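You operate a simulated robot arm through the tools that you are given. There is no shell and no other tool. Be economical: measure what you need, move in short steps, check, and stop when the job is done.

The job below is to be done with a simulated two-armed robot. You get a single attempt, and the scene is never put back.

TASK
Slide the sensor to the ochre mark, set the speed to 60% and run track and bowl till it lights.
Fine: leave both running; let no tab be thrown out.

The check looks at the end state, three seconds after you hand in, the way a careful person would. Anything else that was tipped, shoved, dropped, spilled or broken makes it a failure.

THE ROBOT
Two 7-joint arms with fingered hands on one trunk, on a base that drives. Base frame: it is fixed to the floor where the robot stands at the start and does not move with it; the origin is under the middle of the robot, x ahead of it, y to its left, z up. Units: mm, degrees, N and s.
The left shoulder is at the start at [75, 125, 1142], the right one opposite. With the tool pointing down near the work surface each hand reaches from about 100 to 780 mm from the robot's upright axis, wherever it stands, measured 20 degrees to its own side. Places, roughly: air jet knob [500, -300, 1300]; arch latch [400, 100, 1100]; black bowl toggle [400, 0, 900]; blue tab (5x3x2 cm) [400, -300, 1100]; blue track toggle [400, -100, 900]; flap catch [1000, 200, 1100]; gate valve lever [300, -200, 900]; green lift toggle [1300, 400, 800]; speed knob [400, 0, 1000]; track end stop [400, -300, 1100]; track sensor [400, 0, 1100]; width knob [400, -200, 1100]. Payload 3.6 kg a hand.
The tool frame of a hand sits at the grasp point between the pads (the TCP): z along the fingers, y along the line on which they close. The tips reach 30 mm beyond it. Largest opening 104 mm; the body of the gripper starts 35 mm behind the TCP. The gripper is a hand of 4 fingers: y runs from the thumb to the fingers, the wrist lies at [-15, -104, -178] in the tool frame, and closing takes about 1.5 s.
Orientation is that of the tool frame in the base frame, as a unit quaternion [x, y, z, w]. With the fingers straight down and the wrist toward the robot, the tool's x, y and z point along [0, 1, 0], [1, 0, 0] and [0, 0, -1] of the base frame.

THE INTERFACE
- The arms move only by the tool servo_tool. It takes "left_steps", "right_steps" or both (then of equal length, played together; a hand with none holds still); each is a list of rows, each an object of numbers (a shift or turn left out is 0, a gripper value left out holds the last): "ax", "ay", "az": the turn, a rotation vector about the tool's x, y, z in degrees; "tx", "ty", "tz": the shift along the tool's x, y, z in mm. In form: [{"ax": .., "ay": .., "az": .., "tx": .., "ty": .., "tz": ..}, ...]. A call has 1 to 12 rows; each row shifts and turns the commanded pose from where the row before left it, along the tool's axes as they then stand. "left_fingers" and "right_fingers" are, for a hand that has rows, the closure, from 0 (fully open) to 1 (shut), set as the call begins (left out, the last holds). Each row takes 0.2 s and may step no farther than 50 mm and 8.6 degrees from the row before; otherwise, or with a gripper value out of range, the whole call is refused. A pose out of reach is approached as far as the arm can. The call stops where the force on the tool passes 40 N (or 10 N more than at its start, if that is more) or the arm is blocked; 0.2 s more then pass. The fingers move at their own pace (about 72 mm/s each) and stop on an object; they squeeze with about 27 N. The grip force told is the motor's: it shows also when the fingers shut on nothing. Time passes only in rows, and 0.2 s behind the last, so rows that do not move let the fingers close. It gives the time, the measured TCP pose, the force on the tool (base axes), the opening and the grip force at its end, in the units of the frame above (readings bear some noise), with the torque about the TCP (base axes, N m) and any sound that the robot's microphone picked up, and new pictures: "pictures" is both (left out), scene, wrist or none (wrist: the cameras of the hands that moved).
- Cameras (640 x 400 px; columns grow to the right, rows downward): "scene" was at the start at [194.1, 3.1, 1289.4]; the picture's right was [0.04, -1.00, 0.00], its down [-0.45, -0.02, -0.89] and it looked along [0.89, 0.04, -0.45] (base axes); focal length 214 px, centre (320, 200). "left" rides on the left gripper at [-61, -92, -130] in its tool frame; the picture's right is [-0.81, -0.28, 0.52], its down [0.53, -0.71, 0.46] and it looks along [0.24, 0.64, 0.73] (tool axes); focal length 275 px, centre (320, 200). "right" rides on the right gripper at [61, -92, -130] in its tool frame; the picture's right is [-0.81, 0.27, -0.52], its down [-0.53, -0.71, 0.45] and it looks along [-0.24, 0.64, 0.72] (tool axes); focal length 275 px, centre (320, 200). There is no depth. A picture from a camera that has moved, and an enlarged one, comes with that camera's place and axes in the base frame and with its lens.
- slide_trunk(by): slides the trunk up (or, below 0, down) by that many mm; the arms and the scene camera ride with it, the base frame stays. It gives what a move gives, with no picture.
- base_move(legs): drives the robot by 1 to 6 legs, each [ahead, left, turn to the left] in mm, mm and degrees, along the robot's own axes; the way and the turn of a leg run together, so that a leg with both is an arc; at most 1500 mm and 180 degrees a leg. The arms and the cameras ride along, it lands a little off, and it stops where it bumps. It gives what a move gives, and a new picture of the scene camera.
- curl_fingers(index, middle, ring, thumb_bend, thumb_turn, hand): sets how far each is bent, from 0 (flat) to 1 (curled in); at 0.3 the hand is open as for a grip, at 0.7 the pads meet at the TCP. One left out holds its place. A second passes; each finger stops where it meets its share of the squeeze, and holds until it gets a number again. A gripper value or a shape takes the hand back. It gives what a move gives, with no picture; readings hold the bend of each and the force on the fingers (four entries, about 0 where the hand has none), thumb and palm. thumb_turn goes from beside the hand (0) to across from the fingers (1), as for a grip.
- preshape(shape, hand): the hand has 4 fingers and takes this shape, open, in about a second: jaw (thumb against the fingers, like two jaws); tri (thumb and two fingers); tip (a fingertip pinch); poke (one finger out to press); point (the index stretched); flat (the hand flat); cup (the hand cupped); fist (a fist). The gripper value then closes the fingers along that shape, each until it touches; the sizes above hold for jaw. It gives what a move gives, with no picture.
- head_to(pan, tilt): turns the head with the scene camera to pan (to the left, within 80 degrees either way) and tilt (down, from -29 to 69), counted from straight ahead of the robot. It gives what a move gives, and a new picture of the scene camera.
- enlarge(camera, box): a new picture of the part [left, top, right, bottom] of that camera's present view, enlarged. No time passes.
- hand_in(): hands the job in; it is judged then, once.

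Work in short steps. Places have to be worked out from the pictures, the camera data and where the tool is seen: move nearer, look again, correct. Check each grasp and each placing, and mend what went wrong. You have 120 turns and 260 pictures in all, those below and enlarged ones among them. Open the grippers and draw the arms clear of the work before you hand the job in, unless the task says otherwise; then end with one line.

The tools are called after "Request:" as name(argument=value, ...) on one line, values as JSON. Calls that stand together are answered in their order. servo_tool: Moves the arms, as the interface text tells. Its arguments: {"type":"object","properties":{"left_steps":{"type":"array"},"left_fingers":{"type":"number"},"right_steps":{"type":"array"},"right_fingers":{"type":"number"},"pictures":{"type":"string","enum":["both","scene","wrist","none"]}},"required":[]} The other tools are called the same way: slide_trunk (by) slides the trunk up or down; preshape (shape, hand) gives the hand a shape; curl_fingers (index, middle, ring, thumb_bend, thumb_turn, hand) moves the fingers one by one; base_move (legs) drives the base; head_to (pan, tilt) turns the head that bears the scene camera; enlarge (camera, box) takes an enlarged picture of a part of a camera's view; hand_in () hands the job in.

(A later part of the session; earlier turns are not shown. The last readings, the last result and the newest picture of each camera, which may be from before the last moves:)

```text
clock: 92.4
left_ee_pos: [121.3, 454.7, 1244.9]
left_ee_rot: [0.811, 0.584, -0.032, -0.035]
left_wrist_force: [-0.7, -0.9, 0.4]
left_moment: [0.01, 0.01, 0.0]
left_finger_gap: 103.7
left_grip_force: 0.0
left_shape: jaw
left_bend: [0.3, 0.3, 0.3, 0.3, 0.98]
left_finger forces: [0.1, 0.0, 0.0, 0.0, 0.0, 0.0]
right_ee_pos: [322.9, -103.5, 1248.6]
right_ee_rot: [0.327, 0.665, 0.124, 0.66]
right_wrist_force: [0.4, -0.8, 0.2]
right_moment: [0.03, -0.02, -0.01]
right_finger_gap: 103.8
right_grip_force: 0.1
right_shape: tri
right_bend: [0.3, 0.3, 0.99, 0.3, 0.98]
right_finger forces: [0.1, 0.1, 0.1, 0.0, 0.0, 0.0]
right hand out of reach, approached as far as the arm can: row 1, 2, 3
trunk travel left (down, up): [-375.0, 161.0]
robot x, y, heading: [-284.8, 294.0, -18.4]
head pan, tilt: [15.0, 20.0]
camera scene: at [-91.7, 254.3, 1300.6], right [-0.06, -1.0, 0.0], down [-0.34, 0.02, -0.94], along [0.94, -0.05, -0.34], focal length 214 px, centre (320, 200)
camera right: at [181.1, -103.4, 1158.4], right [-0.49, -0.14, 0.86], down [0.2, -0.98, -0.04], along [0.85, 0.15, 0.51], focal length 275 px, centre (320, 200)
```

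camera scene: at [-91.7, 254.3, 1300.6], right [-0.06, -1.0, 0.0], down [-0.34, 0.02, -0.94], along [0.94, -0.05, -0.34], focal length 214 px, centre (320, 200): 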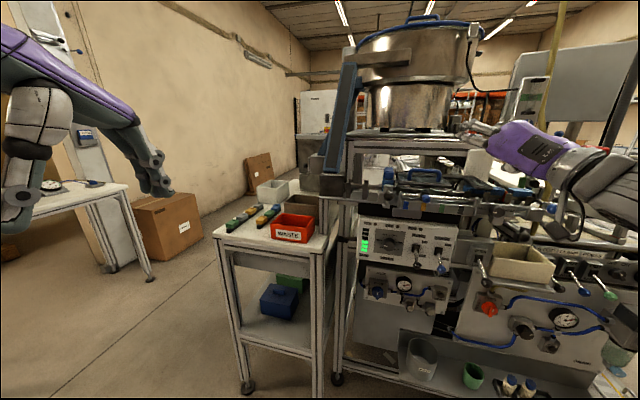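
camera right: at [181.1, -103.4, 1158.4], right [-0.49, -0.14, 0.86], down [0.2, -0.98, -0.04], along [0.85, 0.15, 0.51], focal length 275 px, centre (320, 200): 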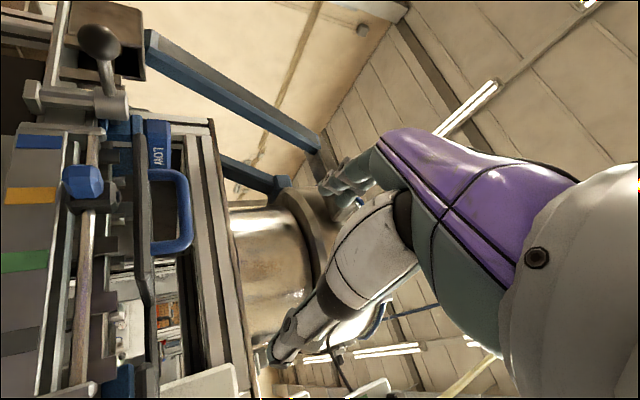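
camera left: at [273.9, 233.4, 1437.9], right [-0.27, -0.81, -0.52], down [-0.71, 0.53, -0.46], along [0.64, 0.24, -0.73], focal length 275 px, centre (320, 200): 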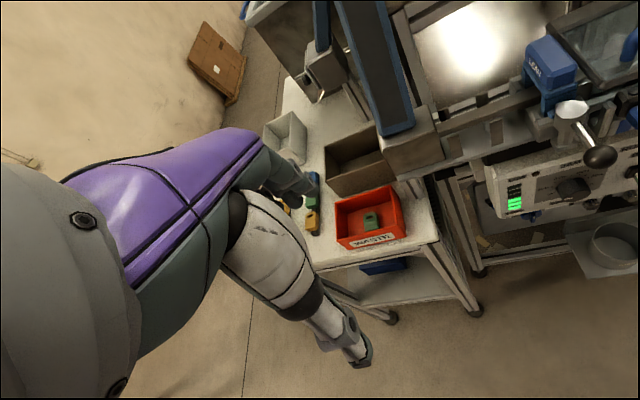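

Learned: with the tool horizontal the TCP must be ≥ ~70 mm above shoulder height. So I need the trunk ~300 mm lower. First pull the right hand back from the machine.

Request:
servo_tool(right_steps=[{"tz": -40}, {"tz": -40}, {"tz": -40}, {}], pictures="none")

Request:
slide_trunk(by=-300)

Request:
head_to(pan=0, tilt=10)

```text
clock: 93.4
left_ee_pos: [120.8, 455.3, 1244.7]
left_ee_rot: [0.811, 0.584, -0.032, -0.035]
left_wrist_force: [-0.3, 0.0, -0.6]
left_moment: [-0.01, 0.0, -0.03]
left_finger_gap: 103.8
left_grip_force: 0.0
left_shape: jaw
left_bend: [0.3, 0.3, 0.3, 0.3, 0.98]
left_finger forces: [0.0, 0.1, 0.0, 0.0, 0.0, 0.1]
right_ee_pos: [210.5, -75.6, 1270.5]
right_ee_rot: [0.327, 0.666, 0.123, 0.659]
right_wrist_force: [-0.2, 0.5, 0.7]
right_moment: [0.02, 0.03, 0.01]
right_finger_gap: 104.2
right_grip_force: 0.0
right_shape: tri
right_bend: [0.3, 0.3, 0.99, 0.3, 0.98]
right_finger forces: [0.0, 0.0, 0.0, 0.0, 0.0, 0.0]
right hand out of reach, approached as far as the arm can: row 1, 2
trunk travel left (down, up): [-375.0, 161.0]
robot x, y, heading: [-280.2, 292.1, -18.2]
head pan, tilt: [15.0, 20.0]
```

```text
clock: 96.4
left_ee_pos: [181.0, 434.9, 890.4]
left_ee_rot: [0.805, 0.579, -0.079, -0.102]
left_wrist_force: [-0.3, -0.7, -0.3]
left_moment: [-0.02, -0.02, 0.03]
left_finger_gap: 103.5
left_grip_force: 0.1
left_shape: jaw
left_bend: [0.3, 0.3, 0.3, 0.3, 0.98]
left_finger forces: [0.0, 0.1, 0.1, 0.1, 0.0, 0.0]
right_ee_pos: [210.0, -75.1, 969.9]
right_ee_rot: [0.327, 0.663, 0.125, 0.662]
right_wrist_force: [0.7, -0.3, 0.0]
right_moment: [-0.01, -0.03, 0.03]
right_finger_gap: 104.2
right_grip_force: 0.1
right_shape: tri
right_bend: [0.3, 0.3, 0.99, 0.3, 0.98]
right_finger forces: [0.0, 0.0, 0.0, 0.1, 0.1, 0.0]
trunk travel left (down, up): [-75.0, 461.0]
robot x, y, heading: [-283.1, 291.9, -18.1]
head pan, tilt: [15.0, 20.0]
```

```text
clock: 97.2
left_ee_pos: [180.8, 435.7, 890.7]
left_ee_rot: [0.804, 0.58, -0.08, -0.103]
left_wrist_force: [-0.6, 1.0, 0.2]
left_moment: [-0.01, -0.03, 0.02]
left_finger_gap: 103.6
left_grip_force: 0.2
left_shape: jaw
left_bend: [0.3, 0.3, 0.3, 0.3, 0.98]
left_finger forces: [0.0, 0.0, 0.0, 0.0, 0.0, 0.1]
right_ee_pos: [210.3, -73.9, 969.6]
right_ee_rot: [0.328, 0.662, 0.123, 0.662]
right_wrist_force: [0.1, 0.3, -0.2]
right_moment: [-0.01, 0.0, -0.01]
right_finger_gap: 103.8
right_grip_force: 0.0
right_shape: tri
right_bend: [0.3, 0.3, 0.99, 0.3, 0.98]
right_finger forces: [0.0, 0.0, 0.0, 0.0, 0.1, 0.0]
trunk travel left (down, up): [-75.0, 461.0]
robot x, y, heading: [-283.1, 290.7, -18.2]
head pan, tilt: [0.0, 10.0]
camera scene: at [-11.7, 202.5, 999.1], right [-0.31, -0.95, 0.0], down [-0.17, 0.05, -0.98], along [0.94, -0.31, -0.17], focal length 214 px, centre (320, 200)
```

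scene: 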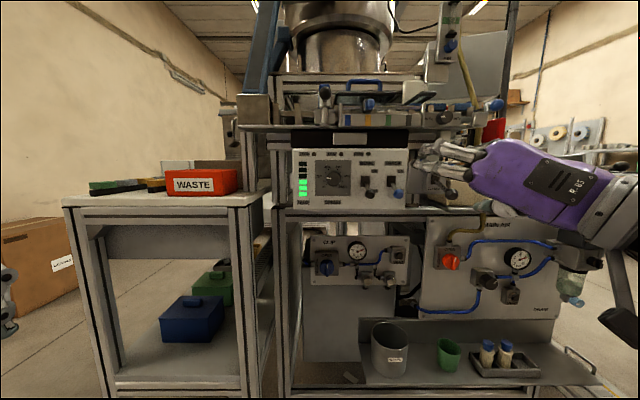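

Now the tool is horizontal at knob height and the view is frontal. I enlarge the panel.

Request:
enlarge(camera="scene", box=[280, 135, 430, 225])

Request:
enlarge(camera="scene", box=[300, 145, 370, 215])

```text
4.27 times, centred on (355, 180) of scene
camera zoom: at [-11.7, 202.5, 999.1], right [-0.31, -0.95, 0.0], down [-0.17, 0.05, -0.98], along [0.94, -0.31, -0.17], focal length 915 px, centre (171, 285)
```

zoom: 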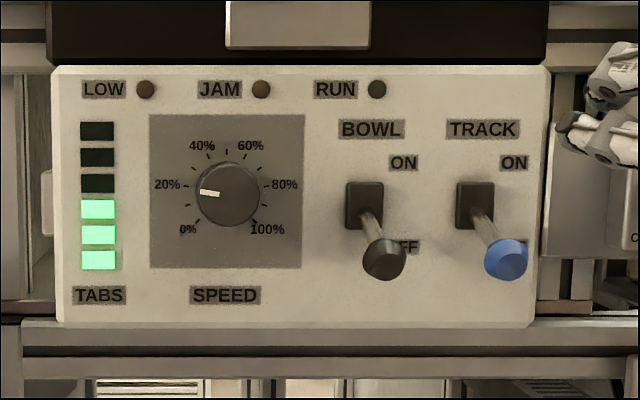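

```text
5.71 times, centred on (335, 180) of scene
camera zoom: at [-11.7, 202.5, 999.1], right [-0.31, -0.95, 0.0], down [-0.17, 0.05, -0.98], along [0.94, -0.31, -0.17], focal length 1226 px, centre (234, 314)
```

zoom: 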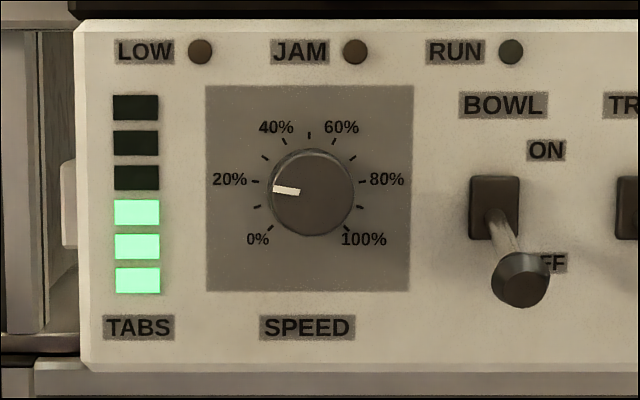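

Pointer now reads ≈20% (-84°), 60% lies at +27°, so ≈110° clockwise: two grips of ~55°. I move the hand in front of the knob (standoff), fingers partly closed to clear the bowl lever.

Request:
servo_tool(right_steps=[{"tx": 18, "ty": 25.7, "tz": 22.8}, {"tx": 18, "ty": 25.7, "tz": 22.8}, {"tx": 18, "ty": 25.7, "tz": 22.8}, {"tx": 18, "ty": 25.7, "tz": 22.8}, {"tx": 18, "ty": 25.7, "tz": 22.8}, {}, {}], right_fingers=0.35)

```text
clock: 98.8
left_ee_pos: [181.1, 435.6, 890.0]
left_ee_rot: [0.804, 0.58, -0.08, -0.102]
left_wrist_force: [-0.2, -0.7, 0.1]
left_moment: [-0.01, -0.01, -0.02]
left_finger_gap: 104.0
left_grip_force: 0.0
left_shape: jaw
left_bend: [0.3, 0.3, 0.3, 0.3, 0.98]
left_finger forces: [0.1, 0.2, 0.0, 0.0, 0.0, 0.0]
right_ee_pos: [329.3, 17.0, 966.5]
right_ee_rot: [0.327, 0.667, 0.124, 0.658]
right_wrist_force: [-0.6, -0.6, -0.3]
right_moment: [0.01, -0.01, 0.03]
right_finger_gap: 68.0
right_grip_force: 0.1
right_shape: tri
right_bend: [0.73, 0.39, 0.99, 0.62, 1.0]
right_finger forces: [0.0, 0.0, 0.0, 0.0, 0.1, 0.0]
right hand out of reach, approached as far as the arm can: row 4, 5
trunk travel left (down, up): [-75.0, 461.0]
robot x, y, heading: [-281.7, 289.7, -18.2]
head pan, tilt: [0.0, 10.0]
camera scene: at [-11.7, 202.5, 999.1], right [-0.31, -0.95, 0.0], down [-0.17, 0.05, -0.98], along [0.94, -0.31, -0.17], focal length 214 px, centre (320, 200)
camera right: at [185.9, 17.7, 877.5], right [-0.49, -0.14, 0.86], down [0.2, -0.98, -0.05], along [0.85, 0.15, 0.5], focal length 275 px, centre (320, 200)
```

scene: 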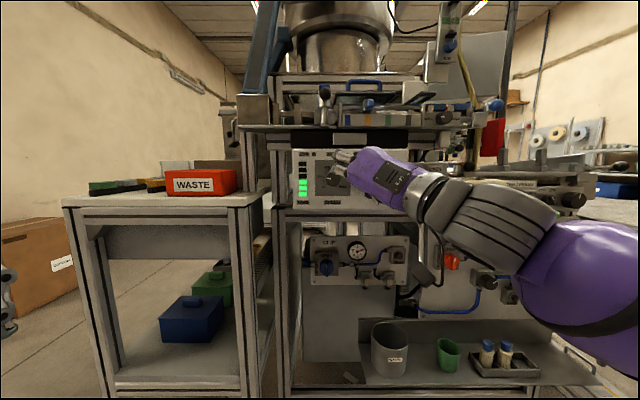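
right: 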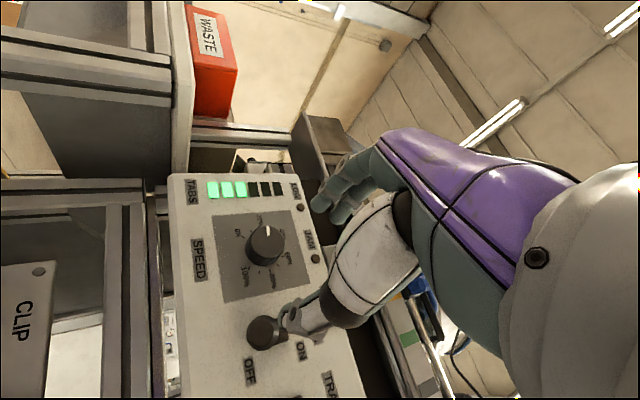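

The hand is near its leftward limit; I shift the base 100 mm left so that the knob lies more to the right arm's side.

Request:
base_move(legs=[[0, 100, 0]])

Request:
servo_tool(right_steps=[{"tx": -9, "ty": -18}, {"tx": -9, "ty": -18}, {"tx": -9, "ty": -12}, {}, {}], pictures="none")

```text
clock: 99.9
left_ee_pos: [211.9, 531.8, 891.0]
left_ee_rot: [0.804, 0.58, -0.08, -0.103]
left_wrist_force: [0.8, 0.0, -0.2]
left_moment: [-0.01, -0.02, -0.01]
left_finger_gap: 103.6
left_grip_force: 0.1
left_shape: jaw
left_bend: [0.3, 0.3, 0.3, 0.3, 0.98]
left_finger forces: [0.0, 0.0, 0.1, 0.0, 0.0, 0.0]
right_ee_pos: [359.5, 112.3, 967.5]
right_ee_rot: [0.327, 0.667, 0.124, 0.658]
right_wrist_force: [-0.1, -0.6, 0.6]
right_moment: [-0.01, 0.02, -0.01]
right_finger_gap: 68.0
right_grip_force: 0.0
right_shape: tri
right_bend: [0.73, 0.39, 0.99, 0.62, 1.0]
right_finger forces: [0.1, 0.0, 0.0, 0.0, 0.0, 0.0]
trunk travel left (down, up): [-75.0, 461.0]
robot x, y, heading: [-249.6, 386.8, -18.2]
head pan, tilt: [0.0, 10.0]
camera scene: at [19.7, 298.3, 999.1], right [-0.31, -0.95, 0.0], down [-0.17, 0.05, -0.98], along [0.94, -0.31, -0.17], focal length 214 px, centre (320, 200)
```

scene: 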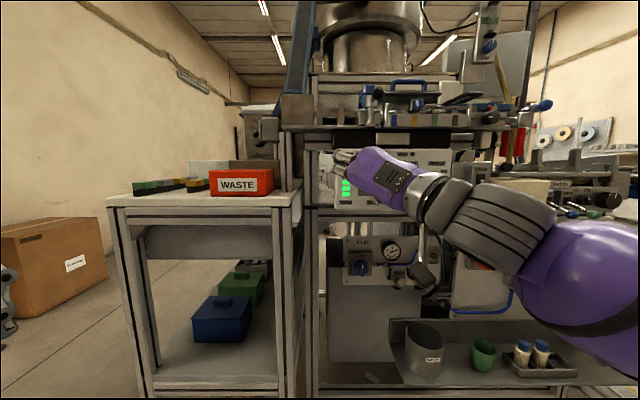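

```text
clock: 101.1
left_ee_pos: [212.4, 531.3, 891.1]
left_ee_rot: [0.804, 0.58, -0.08, -0.102]
left_wrist_force: [0.4, 0.3, 0.7]
left_moment: [-0.01, 0.01, -0.03]
left_finger_gap: 103.6
left_grip_force: 0.1
left_shape: jaw
left_bend: [0.3, 0.3, 0.3, 0.3, 0.98]
left_finger forces: [0.0, 0.0, 0.0, 0.0, 0.1, 0.1]
right_ee_pos: [345.3, 58.7, 959.5]
right_ee_rot: [0.327, 0.667, 0.124, 0.658]
right_wrist_force: [-0.4, -0.3, -0.5]
right_moment: [-0.01, 0.01, -0.02]
right_finger_gap: 68.0
right_grip_force: 0.0
right_shape: tri
right_bend: [0.73, 0.39, 0.99, 0.62, 1.0]
right_finger forces: [0.0, 0.1, 0.0, 0.0, 0.0, 0.0]
trunk travel left (down, up): [-75.0, 461.0]
robot x, y, heading: [-250.1, 384.6, -17.9]
head pan, tilt: [0.0, 10.0]
```

In reach with margin. I align the tool axis to the panel normal and roll ~-20° for the start of the turn.

Request:
servo_tool(right_steps=[{"ax": -0.54, "ay": -2.9}, {"ax": -0.54, "ay": -2.9}, {"az": -7}, {"az": -7}, {"az": -6}, {}])

Request:
enlarge(camera="right", box=[160, 120, 440, 380])

```text
clock: 102.5
left_ee_pos: [212.5, 531.8, 890.2]
left_ee_rot: [0.804, 0.58, -0.08, -0.102]
left_wrist_force: [0.5, 0.6, -1.0]
left_moment: [0.02, 0.03, 0.0]
left_finger_gap: 103.6
left_grip_force: 0.2
left_shape: jaw
left_bend: [0.3, 0.3, 0.3, 0.3, 0.98]
left_finger forces: [0.0, 0.0, 0.1, 0.1, 0.0, 0.0]
right_ee_pos: [345.5, 60.8, 960.1]
right_ee_rot: [0.208, 0.699, 0.001, 0.684]
right_wrist_force: [1.7, 0.2, -0.6]
right_moment: [-0.02, -0.01, -0.01]
right_finger_gap: 67.8
right_grip_force: 0.0
right_shape: tri
right_bend: [0.73, 0.39, 0.99, 0.62, 1.0]
right_finger forces: [0.0, 0.0, 0.0, 0.0, 0.0, 0.0]
right hand out of reach, approached as far as the arm can: row 2
trunk travel left (down, up): [-75.0, 461.0]
robot x, y, heading: [-253.8, 390.0, -18.2]
head pan, tilt: [0.0, 10.0]
camera scene: at [19.6, 297.9, 999.1], right [-0.31, -0.95, 0.0], down [-0.17, 0.05, -0.98], along [0.94, -0.31, -0.17], focal length 214 px, centre (320, 200)
camera right: at [197.4, 29.7, 883.9], right [-0.43, 0.16, 0.89], down [0.22, -0.94, 0.28], along [0.87, 0.31, 0.37], focal length 275 px, centre (320, 200)
```

scene: 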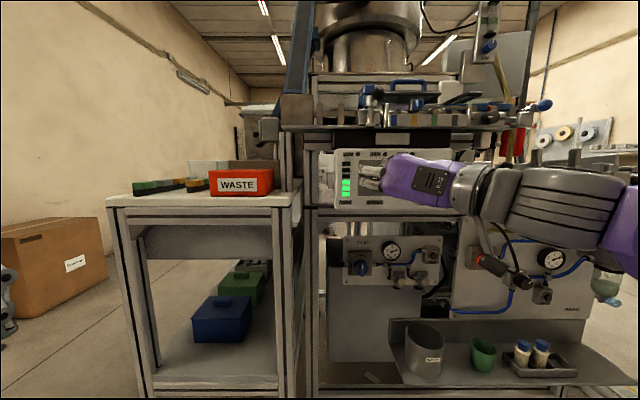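
right: 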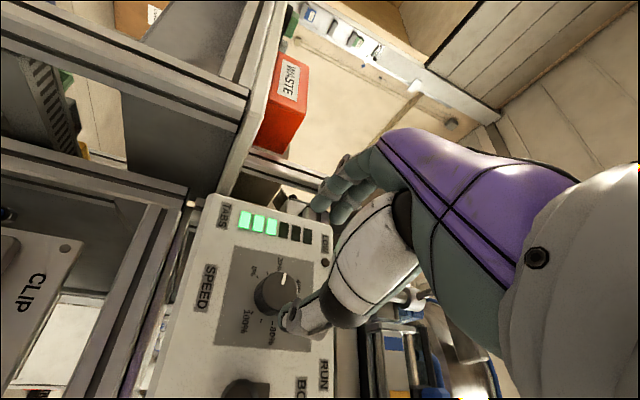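

```text
1.54 times, centred on (300, 250) of right
camera zoom: at [197.4, 29.7, 883.9], right [-0.43, 0.16, 0.89], down [0.22, -0.94, 0.28], along [0.87, 0.31, 0.37], focal length 424 px, centre (351, 123)
```

zoom: 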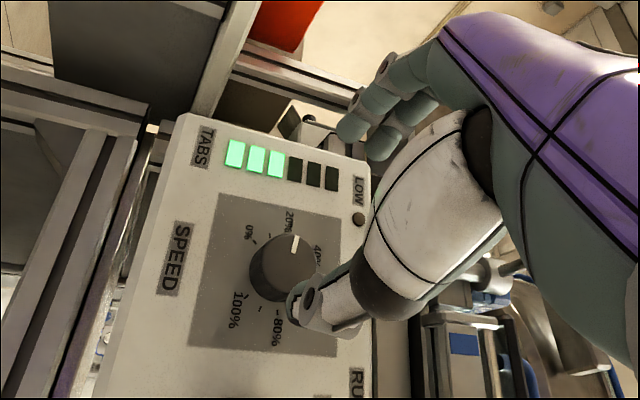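

The knob projects where predicted (d≈-158.5, z≈964). I centre the hand on its axis and advance to 40 mm from grasp depth.

Request:
servo_tool(right_steps=[{"tx": -6.2, "ty": -6.9}, {"tz": 20, "tx": -1.4}, {"tz": 20, "tx": -1.4}, {}])

Request:
enlarge(camera="right", box=[160, 120, 440, 380])

Request:
enlarge(camera="scene", box=[320, 130, 480, 230])

```text
clock: 103.5
left_ee_pos: [212.4, 531.4, 890.9]
left_ee_rot: [0.804, 0.58, -0.079, -0.103]
left_wrist_force: [0.5, 0.6, -0.8]
left_moment: [0.0, 0.0, -0.02]
left_finger_gap: 103.9
left_grip_force: 0.0
left_shape: jaw
left_bend: [0.3, 0.3, 0.3, 0.3, 0.98]
left_finger forces: [0.0, 0.0, 0.1, 0.0, 0.0, 0.0]
right_ee_pos: [382.4, 38.5, 964.6]
right_ee_rot: [0.208, 0.699, 0.001, 0.684]
right_wrist_force: [0.5, 0.2, -0.4]
right_moment: [0.0, 0.0, -0.01]
right_finger_gap: 68.2
right_grip_force: 0.1
right_shape: tri
right_bend: [0.73, 0.39, 0.99, 0.62, 1.0]
right_finger forces: [0.0, 0.0, 0.0, 0.0, 0.0, 0.0]
trunk travel left (down, up): [-75.0, 461.0]
robot x, y, heading: [-250.4, 387.6, -18.1]
head pan, tilt: [0.0, 10.0]
camera scene: at [19.6, 297.9, 999.1], right [-0.31, -0.95, 0.0], down [-0.17, 0.05, -0.98], along [0.94, -0.31, -0.17], focal length 214 px, centre (320, 200)
camera right: at [233.7, 9.7, 887.5], right [-0.43, 0.16, 0.89], down [0.22, -0.94, 0.28], along [0.87, 0.31, 0.37], focal length 275 px, centre (320, 200)
```

scene: 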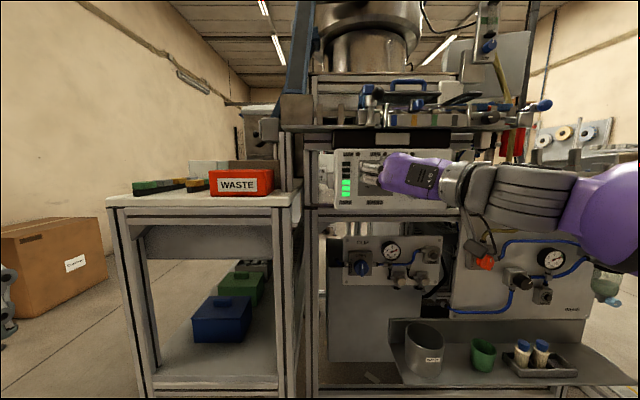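
right: 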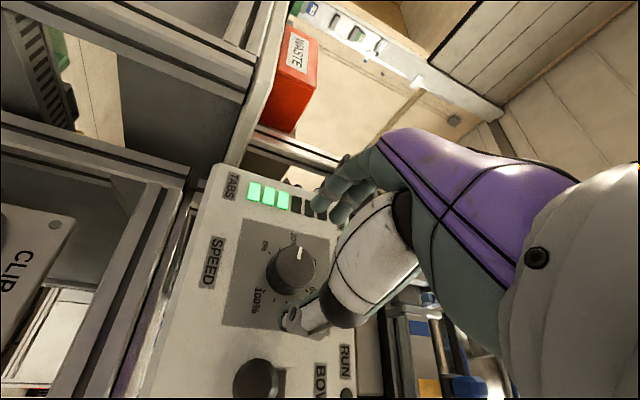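

```text
1.54 times, centred on (300, 250) of right
camera zoom: at [233.7, 9.7, 887.5], right [-0.43, 0.16, 0.89], down [0.22, -0.94, 0.28], along [0.87, 0.31, 0.37], focal length 424 px, centre (351, 123)
```

zoom: 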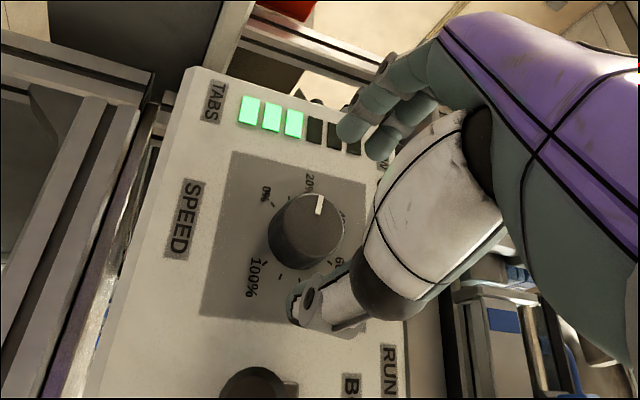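

```text
4.00 times, centred on (400, 180) of scene
camera zoom: at [19.6, 297.9, 999.1], right [-0.31, -0.95, 0.0], down [-0.17, 0.05, -0.98], along [0.94, -0.31, -0.17], focal length 858 px, centre (0, 280)
```

zoom: 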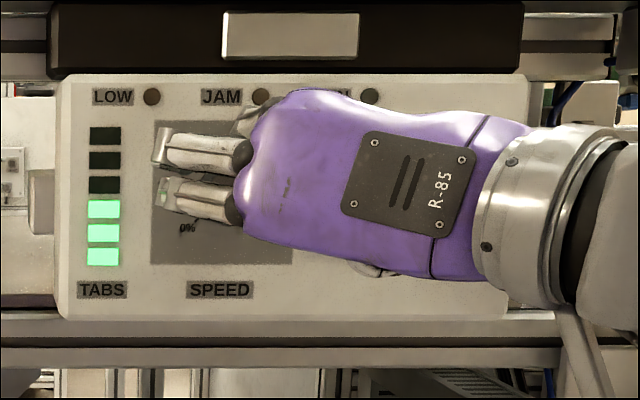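

The knob lies right on the tool's axis. Advance to grasp depth carefully.

Request:
servo_tool(right_steps=[{"tz": 15, "tx": -1}, {"tz": 12, "tx": -0.8}, {"tz": 10, "tx": -0.7}, {"tz": 5}, {}], pictures="none")

Request:
enlarge(camera="right", box=[160, 120, 440, 380])

```text
clock: 104.7
left_ee_pos: [212.8, 531.1, 890.4]
left_ee_rot: [0.804, 0.58, -0.08, -0.102]
left_wrist_force: [0.8, 0.0, 0.5]
left_moment: [0.02, -0.02, 0.01]
left_finger_gap: 103.8
left_grip_force: 0.1
left_shape: jaw
left_bend: [0.3, 0.3, 0.3, 0.3, 0.98]
left_finger forces: [0.0, 0.1, 0.0, 0.0, 0.0, 0.0]
right_ee_pos: [420.3, 27.5, 963.5]
right_ee_rot: [0.209, 0.698, 0.002, 0.685]
right_wrist_force: [-1.1, 0.1, 0.9]
right_moment: [-0.02, -0.05, 0.0]
right_finger_gap: 68.1
right_grip_force: 0.0
right_shape: tri
right_bend: [0.73, 0.39, 0.99, 0.62, 1.0]
right_finger forces: [0.0, 0.0, 0.1, 0.0, 0.1, 0.1]
trunk travel left (down, up): [-75.0, 461.0]
robot x, y, heading: [-252.8, 385.0, -18.1]
head pan, tilt: [0.0, 10.0]
```

```text
1.54 times, centred on (300, 250) of right
camera zoom: at [273.3, -3.3, 887.0], right [-0.43, 0.16, 0.89], down [0.22, -0.94, 0.28], along [0.87, 0.31, 0.37], focal length 424 px, centre (351, 123)
```

zoom: 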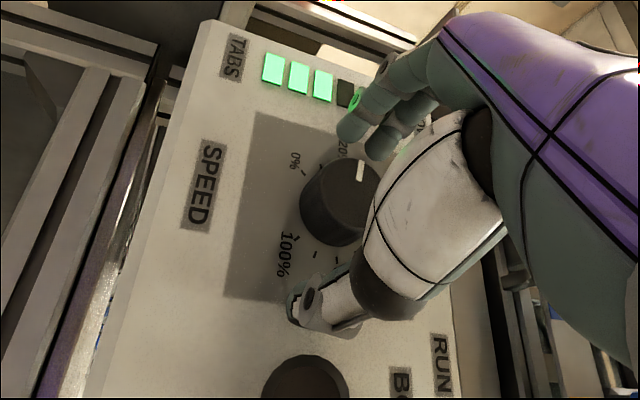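

On axis at depth. Close the fingers on the knob.

Request:
servo_tool(right_steps=[{}, {}, {}, {}, {}, {}, {}], right_fingers=1.0, pictures="none")

Request:
enlarge(camera="right", box=[160, 120, 440, 380])

```text
clock: 106.3
left_ee_pos: [212.0, 531.5, 890.7]
left_ee_rot: [0.804, 0.58, -0.081, -0.102]
left_wrist_force: [-0.7, -0.3, -0.8]
left_moment: [0.01, -0.01, -0.01]
left_finger_gap: 103.8
left_grip_force: 0.1
left_shape: jaw
left_bend: [0.3, 0.3, 0.3, 0.3, 0.98]
left_finger forces: [0.1, 0.1, 0.0, 0.0, 0.0, 0.0]
right_ee_pos: [422.4, 27.0, 962.0]
right_ee_rot: [0.207, 0.699, 0.001, 0.684]
right_wrist_force: [1.4, 0.1, -0.9]
right_moment: [-0.03, -0.04, 0.04]
right_finger_gap: 26.4
right_grip_force: 27.2
right_shape: tri
right_bend: [0.74, 0.55, 1.0, 0.74, 1.0]
right_finger forces: [12.3, 11.8, 0.0, 0.0, 23.9, 0.1]
trunk travel left (down, up): [-75.0, 461.0]
robot x, y, heading: [-252.4, 384.5, -18.2]
head pan, tilt: [0.0, 10.0]
```

```text
1.54 times, centred on (300, 250) of right
camera zoom: at [273.3, -3.3, 887.0], right [-0.43, 0.16, 0.89], down [0.22, -0.94, 0.28], along [0.87, 0.31, 0.37], focal length 424 px, centre (351, 123)
```

zoom: 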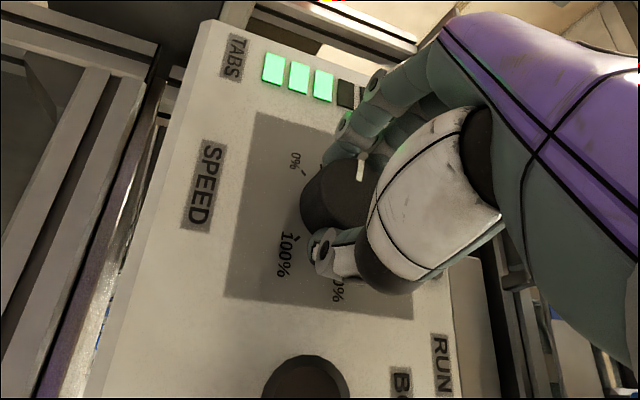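

All three digits hold the knob, wrist force ≈0. Turn clockwise 56° in small rows.

Request:
servo_tool(right_steps=[{"az": 7}, {"az": 7}, {"az": 7}, {"az": 7}, {}], pictures="none")

Request:
enlarge(camera="right", box=[160, 120, 440, 380])

```text
clock: 107.5
left_ee_pos: [214.6, 532.9, 890.8]
left_ee_rot: [0.805, 0.579, -0.081, -0.102]
left_wrist_force: [-1.0, -0.1, -0.6]
left_moment: [0.0, 0.02, 0.0]
left_finger_gap: 103.8
left_grip_force: 0.1
left_shape: jaw
left_bend: [0.3, 0.3, 0.3, 0.3, 0.98]
left_finger forces: [0.0, 0.0, 0.0, 0.1, 0.1, 0.1]
right_ee_pos: [421.2, 18.3, 966.5]
right_ee_rot: [0.369, 0.635, 0.168, 0.658]
right_wrist_force: [4.6, 18.3, -14.8]
right_moment: [-0.04, 0.19, 0.57]
right_finger_gap: 24.9
right_grip_force: 27.1
right_shape: tri
right_bend: [0.74, 0.6, 1.0, 0.75, 0.95]
right_finger forces: [19.3, 8.2, 0.0, 0.0, 24.8, 0.1]
right hand out of reach, approached as far as the arm can: row 4
trunk travel left (down, up): [-75.0, 461.0]
robot x, y, heading: [-248.9, 388.5, -18.0]
head pan, tilt: [0.0, 10.0]
```

```text
1.54 times, centred on (300, 250) of right
camera zoom: at [282.8, 33.3, 870.2], right [-0.54, -0.23, 0.81], down [0.19, -0.97, -0.16], along [0.82, 0.07, 0.57], focal length 424 px, centre (351, 123)
```

zoom: 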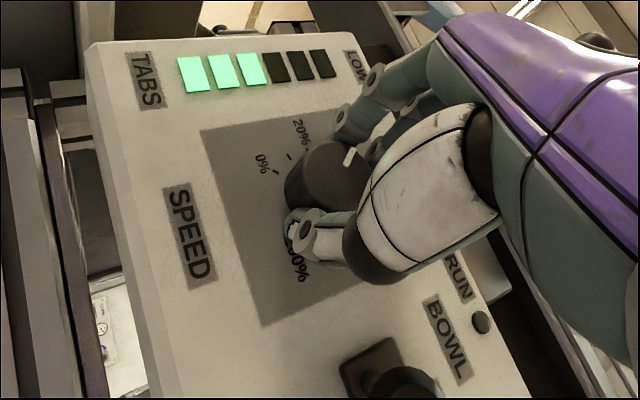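

The stroke turned the knob ≈25° before the arm's limit. I release, back out, and lower the trunk 60 mm for more roll range.

Request:
servo_tool(right_steps=[{}, {}, {}, {}, {"tz": -20}, {"tz": -25}, {"tz": -25}, {}], right_fingers=0.35, pictures="none")

Request:
slide_trunk(by=-60)

Request:
enlarge(camera="right", box=[160, 120, 440, 380])

```text
clock: 109.3
left_ee_pos: [212.0, 530.5, 891.7]
left_ee_rot: [0.804, 0.58, -0.079, -0.102]
left_wrist_force: [-0.4, 0.0, -0.6]
left_moment: [0.03, -0.01, 0.01]
left_finger_gap: 103.6
left_grip_force: 0.0
left_shape: jaw
left_bend: [0.3, 0.3, 0.3, 0.3, 0.98]
left_finger forces: [0.1, 0.1, 0.0, 0.0, 0.0, 0.0]
right_ee_pos: [351.7, 33.1, 978.4]
right_ee_rot: [0.37, 0.63, 0.166, 0.663]
right_wrist_force: [-0.3, -0.6, -0.3]
right_moment: [-0.02, 0.03, 0.02]
right_finger_gap: 67.3
right_grip_force: 0.0
right_shape: tri
right_bend: [0.73, 0.39, 0.99, 0.62, 1.0]
right_finger forces: [0.0, 0.0, 0.1, 0.0, 0.0, 0.1]
trunk travel left (down, up): [-75.0, 461.0]
robot x, y, heading: [-249.8, 384.2, -18.2]
head pan, tilt: [0.0, 10.0]
```

```text
clock: 110.3
left_ee_pos: [211.7, 530.6, 830.8]
left_ee_rot: [0.804, 0.58, -0.08, -0.101]
left_wrist_force: [0.2, -0.5, -0.6]
left_moment: [-0.02, -0.06, 0.03]
left_finger_gap: 103.7
left_grip_force: 0.1
left_shape: jaw
left_bend: [0.3, 0.3, 0.3, 0.3, 0.98]
left_finger forces: [0.0, 0.0, 0.0, 0.2, 0.0, 0.1]
right_ee_pos: [367.2, 27.8, 914.4]
right_ee_rot: [0.375, 0.637, 0.164, 0.653]
right_wrist_force: [-0.3, 0.4, -1.0]
right_moment: [0.02, 0.0, 0.01]
right_finger_gap: 67.3
right_grip_force: 0.1
right_shape: tri
right_bend: [0.73, 0.39, 0.99, 0.62, 1.0]
right_finger forces: [0.0, 0.0, 0.0, 0.1, 0.0, 0.1]
trunk travel left (down, up): [-15.0, 521.0]
robot x, y, heading: [-253.8, 387.2, -18.2]
head pan, tilt: [0.0, 10.0]
```

```text
1.54 times, centred on (300, 250) of right
camera zoom: at [228.4, 45.0, 818.8], right [-0.53, -0.23, 0.81], down [0.17, -0.97, -0.16], along [0.83, 0.06, 0.56], focal length 424 px, centre (351, 123)
```

zoom: 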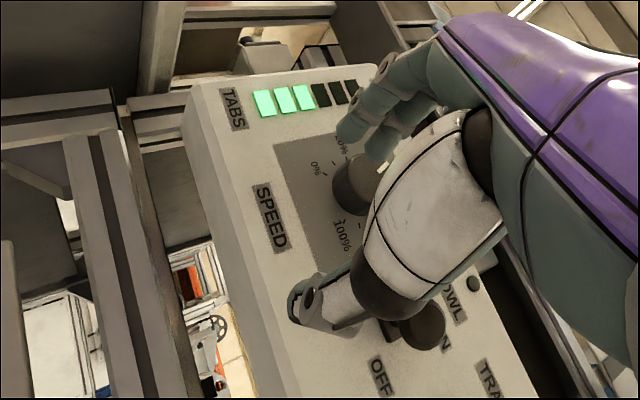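

I lift back to knob height, roll to about -100°, and level the axis.

Request:
servo_tool(right_steps=[{"tx": -12.6, "ty": 23.4, "tz": 3}, {"tx": -12.6, "ty": 23.4, "tz": 3}, {"az": -8}, {"az": -8}, {"az": -8}, {"az": -8}, {"az": -8}, {"az": -8}, {"az": -8}, {"ax": 3, "ay": -4.8}, {}], pictures="none")

Request:
enlarge(camera="right", box=[160, 120, 440, 380])

```text
clock: 112.7
left_ee_pos: [212.6, 530.3, 831.7]
left_ee_rot: [0.804, 0.581, -0.08, -0.101]
left_wrist_force: [0.8, -0.5, -0.6]
left_moment: [0.0, -0.01, 0.01]
left_finger_gap: 103.5
left_grip_force: 0.1
left_shape: jaw
left_bend: [0.3, 0.3, 0.3, 0.3, 0.98]
left_finger forces: [0.1, 0.0, 0.0, 0.1, 0.1, 0.1]
right_ee_pos: [381.6, 39.1, 963.3]
right_ee_rot: [0.041, 0.705, -0.183, 0.684]
right_wrist_force: [0.0, -0.2, -0.1]
right_moment: [-0.01, 0.0, 0.04]
right_finger_gap: 67.5
right_grip_force: 0.1
right_shape: tri
right_bend: [0.73, 0.39, 0.99, 0.62, 1.0]
right_finger forces: [0.0, 0.0, 0.0, 0.0, 0.0, 0.0]
trunk travel left (down, up): [-15.0, 521.0]
robot x, y, heading: [-251.2, 388.5, -18.2]
head pan, tilt: [0.0, 10.0]
```

```text
1.54 times, centred on (300, 250) of right
camera zoom: at [227.4, -16.9, 922.6], right [-0.35, 0.57, 0.74], down [0.24, -0.71, 0.67], along [0.9, 0.42, 0.11], focal length 424 px, centre (351, 123)
```

zoom: 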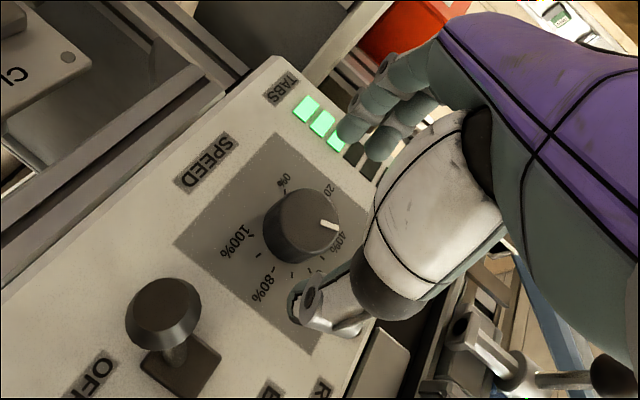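

Perfectly aligned (roll -102°). Advance, grip and turn.

Request:
servo_tool(right_steps=[{"tz": 15}, {"tz": 14}, {"tz": 12}, {}], pictures="none")

Request:
servo_tool(right_steps=[{}, {}, {}, {}, {}, {}], right_fingers=1.0, pictures="none")

Request:
servo_tool(right_steps=[{"az": 7}, {"az": 7}, {"az": 7}, {"az": 7}, {"az": 7}, {"az": 7}, {}], pictures="none")

Request:
enlarge(camera="right", box=[160, 120, 440, 380])

```text
clock: 113.7
left_ee_pos: [212.3, 532.1, 831.3]
left_ee_rot: [0.804, 0.58, -0.08, -0.102]
left_wrist_force: [0.4, -0.3, 0.3]
left_moment: [0.02, 0.01, 0.02]
left_finger_gap: 103.7
left_grip_force: 0.0
left_shape: jaw
left_bend: [0.3, 0.3, 0.3, 0.3, 0.98]
left_finger forces: [0.0, 0.0, 0.1, 0.1, 0.1, 0.0]
right_ee_pos: [420.8, 27.3, 963.5]
right_ee_rot: [0.043, 0.706, -0.182, 0.683]
right_wrist_force: [-1.0, 0.1, -0.1]
right_moment: [0.02, -0.02, -0.02]
right_finger_gap: 67.3
right_grip_force: 0.1
right_shape: tri
right_bend: [0.73, 0.39, 0.99, 0.62, 1.0]
right_finger forces: [0.0, 0.0, 0.0, 0.1, 0.0, 0.0]
trunk travel left (down, up): [-15.0, 521.0]
robot x, y, heading: [-254.2, 385.2, -18.3]
head pan, tilt: [0.0, 10.0]
```

```text
clock: 115.1
left_ee_pos: [213.6, 531.0, 830.5]
left_ee_rot: [0.804, 0.58, -0.08, -0.102]
left_wrist_force: [-0.2, -0.4, -0.8]
left_moment: [0.03, 0.04, 0.02]
left_finger_gap: 103.8
left_grip_force: 0.2
left_shape: jaw
left_bend: [0.3, 0.3, 0.3, 0.3, 0.98]
left_finger forces: [0.0, 0.1, 0.0, 0.0, 0.1, 0.0]
right_ee_pos: [420.2, 27.6, 964.7]
right_ee_rot: [0.043, 0.706, -0.183, 0.683]
right_wrist_force: [3.1, -0.8, 0.7]
right_moment: [-0.02, 0.01, 0.04]
right_finger_gap: 26.5
right_grip_force: 27.8
right_shape: tri
right_bend: [0.74, 0.55, 1.0, 0.74, 1.0]
right_finger forces: [11.7, 11.9, 0.1, 0.0, 24.0, 0.0]
trunk travel left (down, up): [-15.0, 521.0]
robot x, y, heading: [-247.9, 388.7, -18.1]
head pan, tilt: [0.0, 10.0]
```

```text
clock: 116.7
left_ee_pos: [212.6, 530.7, 830.7]
left_ee_rot: [0.804, 0.58, -0.079, -0.102]
left_wrist_force: [0.4, 0.5, 0.9]
left_moment: [0.0, -0.01, 0.02]
left_finger_gap: 103.9
left_grip_force: 0.0
left_shape: jaw
left_bend: [0.3, 0.3, 0.3, 0.3, 0.98]
left_finger forces: [0.0, 0.0, 0.0, 0.0, 0.1, 0.1]
right_ee_pos: [421.0, 26.0, 962.0]
right_ee_rot: [0.294, 0.644, 0.074, 0.703]
right_wrist_force: [-4.2, -3.4, -6.4]
right_moment: [0.02, 0.18, -0.07]
right_finger_gap: 25.7
right_grip_force: 26.8
right_shape: tri
right_bend: [0.74, 0.55, 1.0, 0.74, 1.0]
right_finger forces: [11.9, 10.8, 0.0, 0.1, 28.7, 0.0]
trunk travel left (down, up): [-15.0, 521.0]
robot x, y, heading: [-247.4, 389.5, -18.2]
head pan, tilt: [0.0, 10.0]
```

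```text
1.54 times, centred on (300, 250) of right
camera zoom: at [283.6, 21.1, 863.7], right [-0.54, 0.0, 0.84], down [0.15, -0.98, 0.1], along [0.83, 0.18, 0.54], focal length 424 px, centre (351, 123)
```

zoom: 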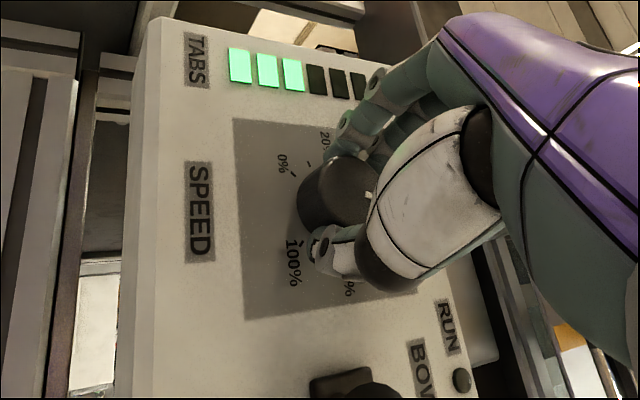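

Turned 42° smoothly. Continue 21° more.

Request:
servo_tool(right_steps=[{"az": 7}, {"az": 7}, {"az": 7}, {}], pictures="none")

Request:
servo_tool(right_steps=[{}, {}, {}, {}, {"tz": -20}, {"tz": -25}, {"tz": -25}, {"tz": -25}, {"tz": -25, "ty": -20}, {"ty": -30}, {}], right_fingers=0.35, pictures="none")

Request:
enlarge(camera="scene", box=[330, 125, 460, 215])

```text
clock: 117.7
left_ee_pos: [212.3, 531.4, 831.2]
left_ee_rot: [0.805, 0.579, -0.08, -0.103]
left_wrist_force: [0.1, 0.3, 0.1]
left_moment: [-0.01, 0.03, 0.02]
left_finger_gap: 103.7
left_grip_force: 0.1
left_shape: jaw
left_bend: [0.3, 0.3, 0.3, 0.3, 0.98]
left_finger forces: [0.0, 0.0, 0.0, 0.0, 0.0, 0.0]
right_ee_pos: [408.9, -7.2, 978.3]
right_ee_rot: [0.405, 0.583, 0.202, 0.675]
right_wrist_force: [-0.1, 0.0, -0.3]
right_moment: [0.02, 0.01, -0.01]
right_finger_gap: 19.1
right_grip_force: 27.3
right_shape: tri
right_bend: [0.75, 0.75, 1.0, 0.85, 1.0]
right_finger forces: [0.1, 0.0, 0.0, 0.0, 0.0, 0.0]
right hand out of reach, approached as far as the arm can: row 2, 3
trunk travel left (down, up): [-15.0, 521.0]
robot x, y, heading: [-253.4, 385.1, -18.4]
head pan, tilt: [0.0, 10.0]
```

```text
clock: 120.1
left_ee_pos: [212.7, 531.6, 830.8]
left_ee_rot: [0.804, 0.58, -0.08, -0.102]
left_wrist_force: [0.1, 0.5, -0.4]
left_moment: [0.03, 0.01, -0.04]
left_finger_gap: 103.6
left_grip_force: 0.0
left_shape: jaw
left_bend: [0.3, 0.3, 0.3, 0.3, 0.98]
left_finger forces: [0.0, 0.1, 0.0, 0.0, 0.0, 0.0]
right_ee_pos: [291.3, -6.1, 981.3]
right_ee_rot: [0.404, 0.583, 0.2, 0.676]
right_wrist_force: [-0.2, 0.1, -0.3]
right_moment: [0.0, 0.0, 0.0]
right_finger_gap: 67.1
right_grip_force: 0.1
right_shape: tri
right_bend: [0.73, 0.39, 0.99, 0.62, 1.0]
right_finger forces: [0.1, 0.0, 0.1, 0.0, 0.0, 0.0]
right hand out of reach, approached as far as the arm can: row 7, 8, 9, 10
trunk travel left (down, up): [-15.0, 521.0]
robot x, y, heading: [-249.8, 390.8, -17.9]
head pan, tilt: [0.0, 10.0]
```

```text
4.44 times, centred on (395, 170) of scene
camera zoom: at [33.6, 293.3, 946.4], right [-0.31, -0.95, 0.0], down [-0.17, 0.05, -0.98], along [0.94, -0.31, -0.17], focal length 953 px, centre (-13, 333)
```

zoom: 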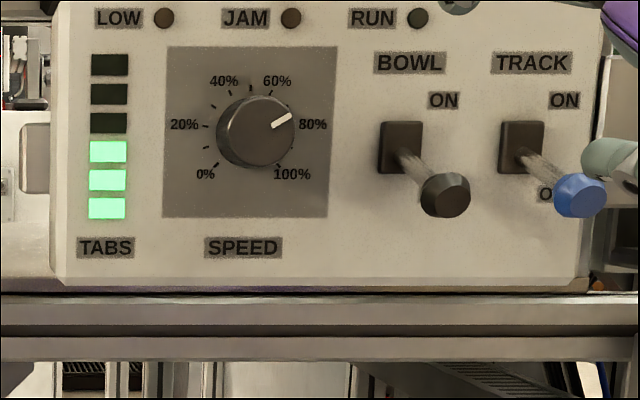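

The last rows slipped off after overshooting: pointer now ≈60° → about 72%. I need ≈33° counter-clockwise. I re-approach with roll ≈-62°.

Request:
servo_tool(right_steps=[{"az": -7.7}, {"az": -7.7}, {"az": -7.7}, {"tx": 24.5, "ty": 27.8}, {"tx": 24.5, "ty": 27.8}, {"tz": 30}, {"tz": 30}, {}], pictures="none")

Request:
enlarge(camera="right", box=[160, 120, 440, 380])

```text
clock: 121.9
left_ee_pos: [212.4, 530.6, 830.7]
left_ee_rot: [0.805, 0.579, -0.08, -0.102]
left_wrist_force: [-0.1, -0.9, -0.4]
left_moment: [-0.03, 0.02, 0.01]
left_finger_gap: 103.6
left_grip_force: 0.0
left_shape: jaw
left_bend: [0.3, 0.3, 0.3, 0.3, 0.98]
left_finger forces: [0.0, 0.0, 0.0, 0.0, 0.0, 0.0]
right_ee_pos: [372.7, 42.4, 963.3]
right_ee_rot: [0.28, 0.65, 0.063, 0.704]
right_wrist_force: [-0.1, 0.6, 0.5]
right_moment: [-0.01, 0.01, 0.0]
right_finger_gap: 67.2
right_grip_force: 0.1
right_shape: tri
right_bend: [0.73, 0.39, 0.99, 0.62, 1.0]
right_finger forces: [0.0, 0.1, 0.1, 0.1, 0.1, 0.1]
trunk travel left (down, up): [-15.0, 521.0]
robot x, y, heading: [-253.4, 387.5, -18.0]
head pan, tilt: [0.0, 10.0]
```

```text
1.54 times, centred on (300, 250) of right
camera zoom: at [233.6, 33.6, 867.4], right [-0.54, 0.03, 0.84], down [0.15, -0.98, 0.13], along [0.83, 0.2, 0.52], focal length 424 px, centre (351, 123)
```

zoom: 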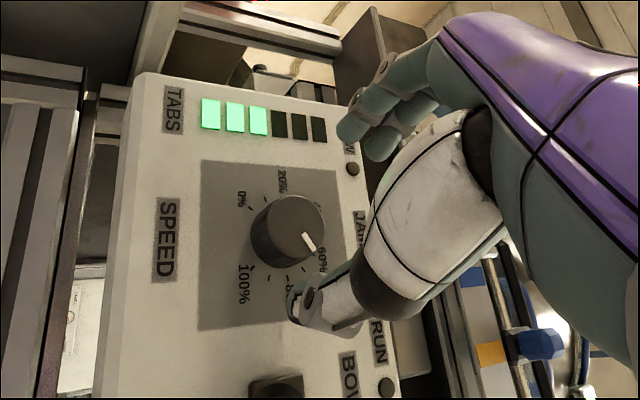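

Aligned. Advance, grip, turn -31°, release and check from the scene camera.

Request:
servo_tool(right_steps=[{"tz": 20}, {"tz": 18}, {"tz": 12.5}, {}], pictures="none")

Request:
servo_tool(right_steps=[{}, {}, {}, {}, {}, {}], right_fingers=1.0, pictures="none")

Request:
servo_tool(right_steps=[{"az": -6.5}, {"az": -6.5}, {"az": -6.5}, {"az": -6.5}, {"az": -6}, {}, {}], pictures="none")

```text
clock: 122.9
left_ee_pos: [213.1, 530.9, 832.1]
left_ee_rot: [0.804, 0.58, -0.08, -0.103]
left_wrist_force: [-0.3, 1.0, -0.8]
left_moment: [-0.01, 0.01, 0.0]
left_finger_gap: 104.0
left_grip_force: 0.1
left_shape: jaw
left_bend: [0.3, 0.3, 0.3, 0.3, 0.98]
left_finger forces: [0.0, 0.0, 0.0, 0.0, 0.1, 0.0]
right_ee_pos: [420.2, 26.5, 963.7]
right_ee_rot: [0.28, 0.649, 0.062, 0.704]
right_wrist_force: [1.5, -0.3, -0.1]
right_moment: [0.01, 0.0, 0.02]
right_finger_gap: 67.1
right_grip_force: 0.0
right_shape: tri
right_bend: [0.73, 0.39, 0.99, 0.62, 1.0]
right_finger forces: [0.1, 0.0, 0.1, 0.0, 0.1, 0.0]
trunk travel left (down, up): [-15.0, 521.0]
robot x, y, heading: [-253.9, 386.3, -18.2]
head pan, tilt: [0.0, 10.0]
```

```text
clock: 124.3
left_ee_pos: [212.9, 531.6, 831.0]
left_ee_rot: [0.804, 0.58, -0.08, -0.102]
left_wrist_force: [-0.7, -0.5, -0.3]
left_moment: [0.02, 0.01, -0.01]
left_finger_gap: 103.5
left_grip_force: 0.0
left_shape: jaw
left_bend: [0.3, 0.3, 0.3, 0.3, 0.98]
left_finger forces: [0.0, 0.0, 0.0, 0.0, 0.0, 0.0]
right_ee_pos: [419.6, 26.0, 962.9]
right_ee_rot: [0.281, 0.649, 0.062, 0.705]
right_wrist_force: [1.5, -0.3, -0.5]
right_moment: [0.0, 0.02, 0.04]
right_finger_gap: 26.5
right_grip_force: 27.1
right_shape: tri
right_bend: [0.74, 0.56, 1.0, 0.74, 1.0]
right_finger forces: [12.2, 10.8, 0.0, 0.1, 24.0, 0.0]
trunk travel left (down, up): [-15.0, 521.0]
robot x, y, heading: [-249.6, 385.7, -18.2]
head pan, tilt: [0.0, 10.0]
```

```text
clock: 125.9
left_ee_pos: [211.9, 531.6, 830.6]
left_ee_rot: [0.804, 0.58, -0.082, -0.102]
left_wrist_force: [0.1, -0.3, 0.3]
left_moment: [-0.02, 0.02, -0.02]
left_finger_gap: 103.8
left_grip_force: 0.1
left_shape: jaw
left_bend: [0.3, 0.3, 0.3, 0.3, 0.98]
left_finger forces: [0.0, 0.0, 0.1, 0.0, 0.0, 0.0]
right_ee_pos: [419.8, 26.9, 964.8]
right_ee_rot: [0.09, 0.7, -0.136, 0.695]
right_wrist_force: [6.9, 0.9, 7.0]
right_moment: [-0.03, -0.13, 0.2]
right_finger_gap: 26.1
right_grip_force: 26.5
right_shape: tri
right_bend: [0.74, 0.56, 1.0, 0.74, 1.0]
right_finger forces: [11.8, 14.9, 0.1, 0.0, 23.0, 0.0]
trunk travel left (down, up): [-15.0, 521.0]
robot x, y, heading: [-252.8, 386.0, -18.2]
head pan, tilt: [0.0, 10.0]
```

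Request:
servo_tool(right_steps=[{}, {}, {}, {}, {"tz": -25}, {"tz": -25}, {"tz": -25}, {"tz": -25}, {"ty": -30}, {"ty": -35}, {"ty": -35}, {}], right_fingers=0.35, pictures="none")

Request:
enlarge(camera="scene", box=[330, 125, 460, 215])

Request:
enlarge(camera="scene", box=[350, 130, 410, 190])

```text
clock: 128.5
left_ee_pos: [213.2, 530.9, 830.7]
left_ee_rot: [0.804, 0.58, -0.08, -0.102]
left_wrist_force: [1.0, 0.0, 0.6]
left_moment: [0.03, -0.01, 0.0]
left_finger_gap: 103.8
left_grip_force: 0.0
left_shape: jaw
left_bend: [0.3, 0.3, 0.3, 0.3, 0.98]
left_finger forces: [0.1, 0.0, 0.0, 0.1, 0.0, 0.1]
right_ee_pos: [292.8, -37.7, 970.0]
right_ee_rot: [0.091, 0.701, -0.135, 0.694]
right_wrist_force: [0.3, 0.7, 0.3]
right_moment: [-0.02, -0.01, -0.01]
right_finger_gap: 67.1
right_grip_force: 0.0
right_shape: tri
right_bend: [0.73, 0.39, 0.99, 0.62, 1.0]
right_finger forces: [0.1, 0.1, 0.1, 0.0, 0.1, 0.1]
trunk travel left (down, up): [-15.0, 521.0]
robot x, y, heading: [-251.4, 389.6, -17.9]
head pan, tilt: [0.0, 10.0]
```

```text
4.44 times, centred on (395, 170) of scene
camera zoom: at [33.6, 293.3, 946.4], right [-0.31, -0.95, 0.0], down [-0.17, 0.05, -0.98], along [0.94, -0.31, -0.17], focal length 953 px, centre (-13, 333)
```

zoom: 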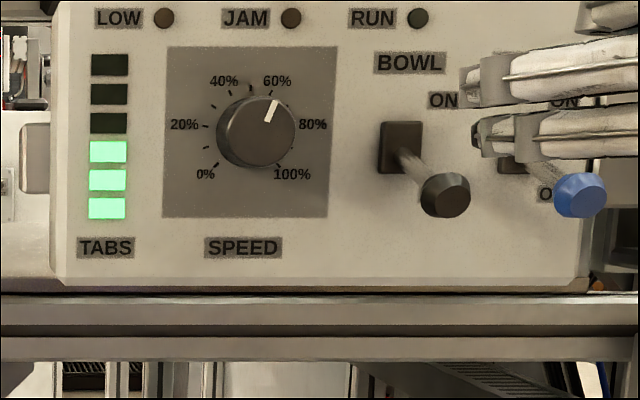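

```text
6.67 times, centred on (380, 160) of scene
camera zoom: at [33.6, 293.3, 946.4], right [-0.31, -0.95, 0.0], down [-0.17, 0.05, -0.98], along [0.94, -0.31, -0.17], focal length 1430 px, centre (-80, 467)
```

zoom: 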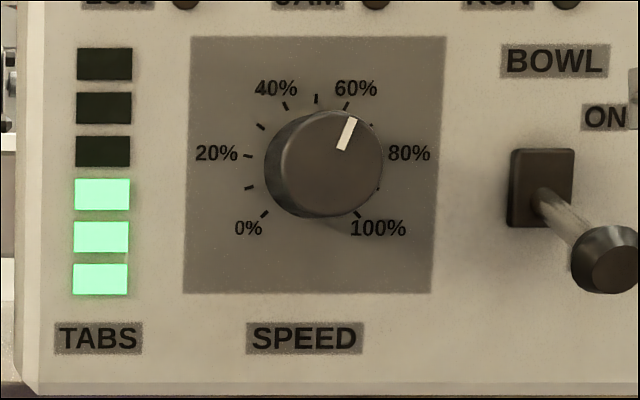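

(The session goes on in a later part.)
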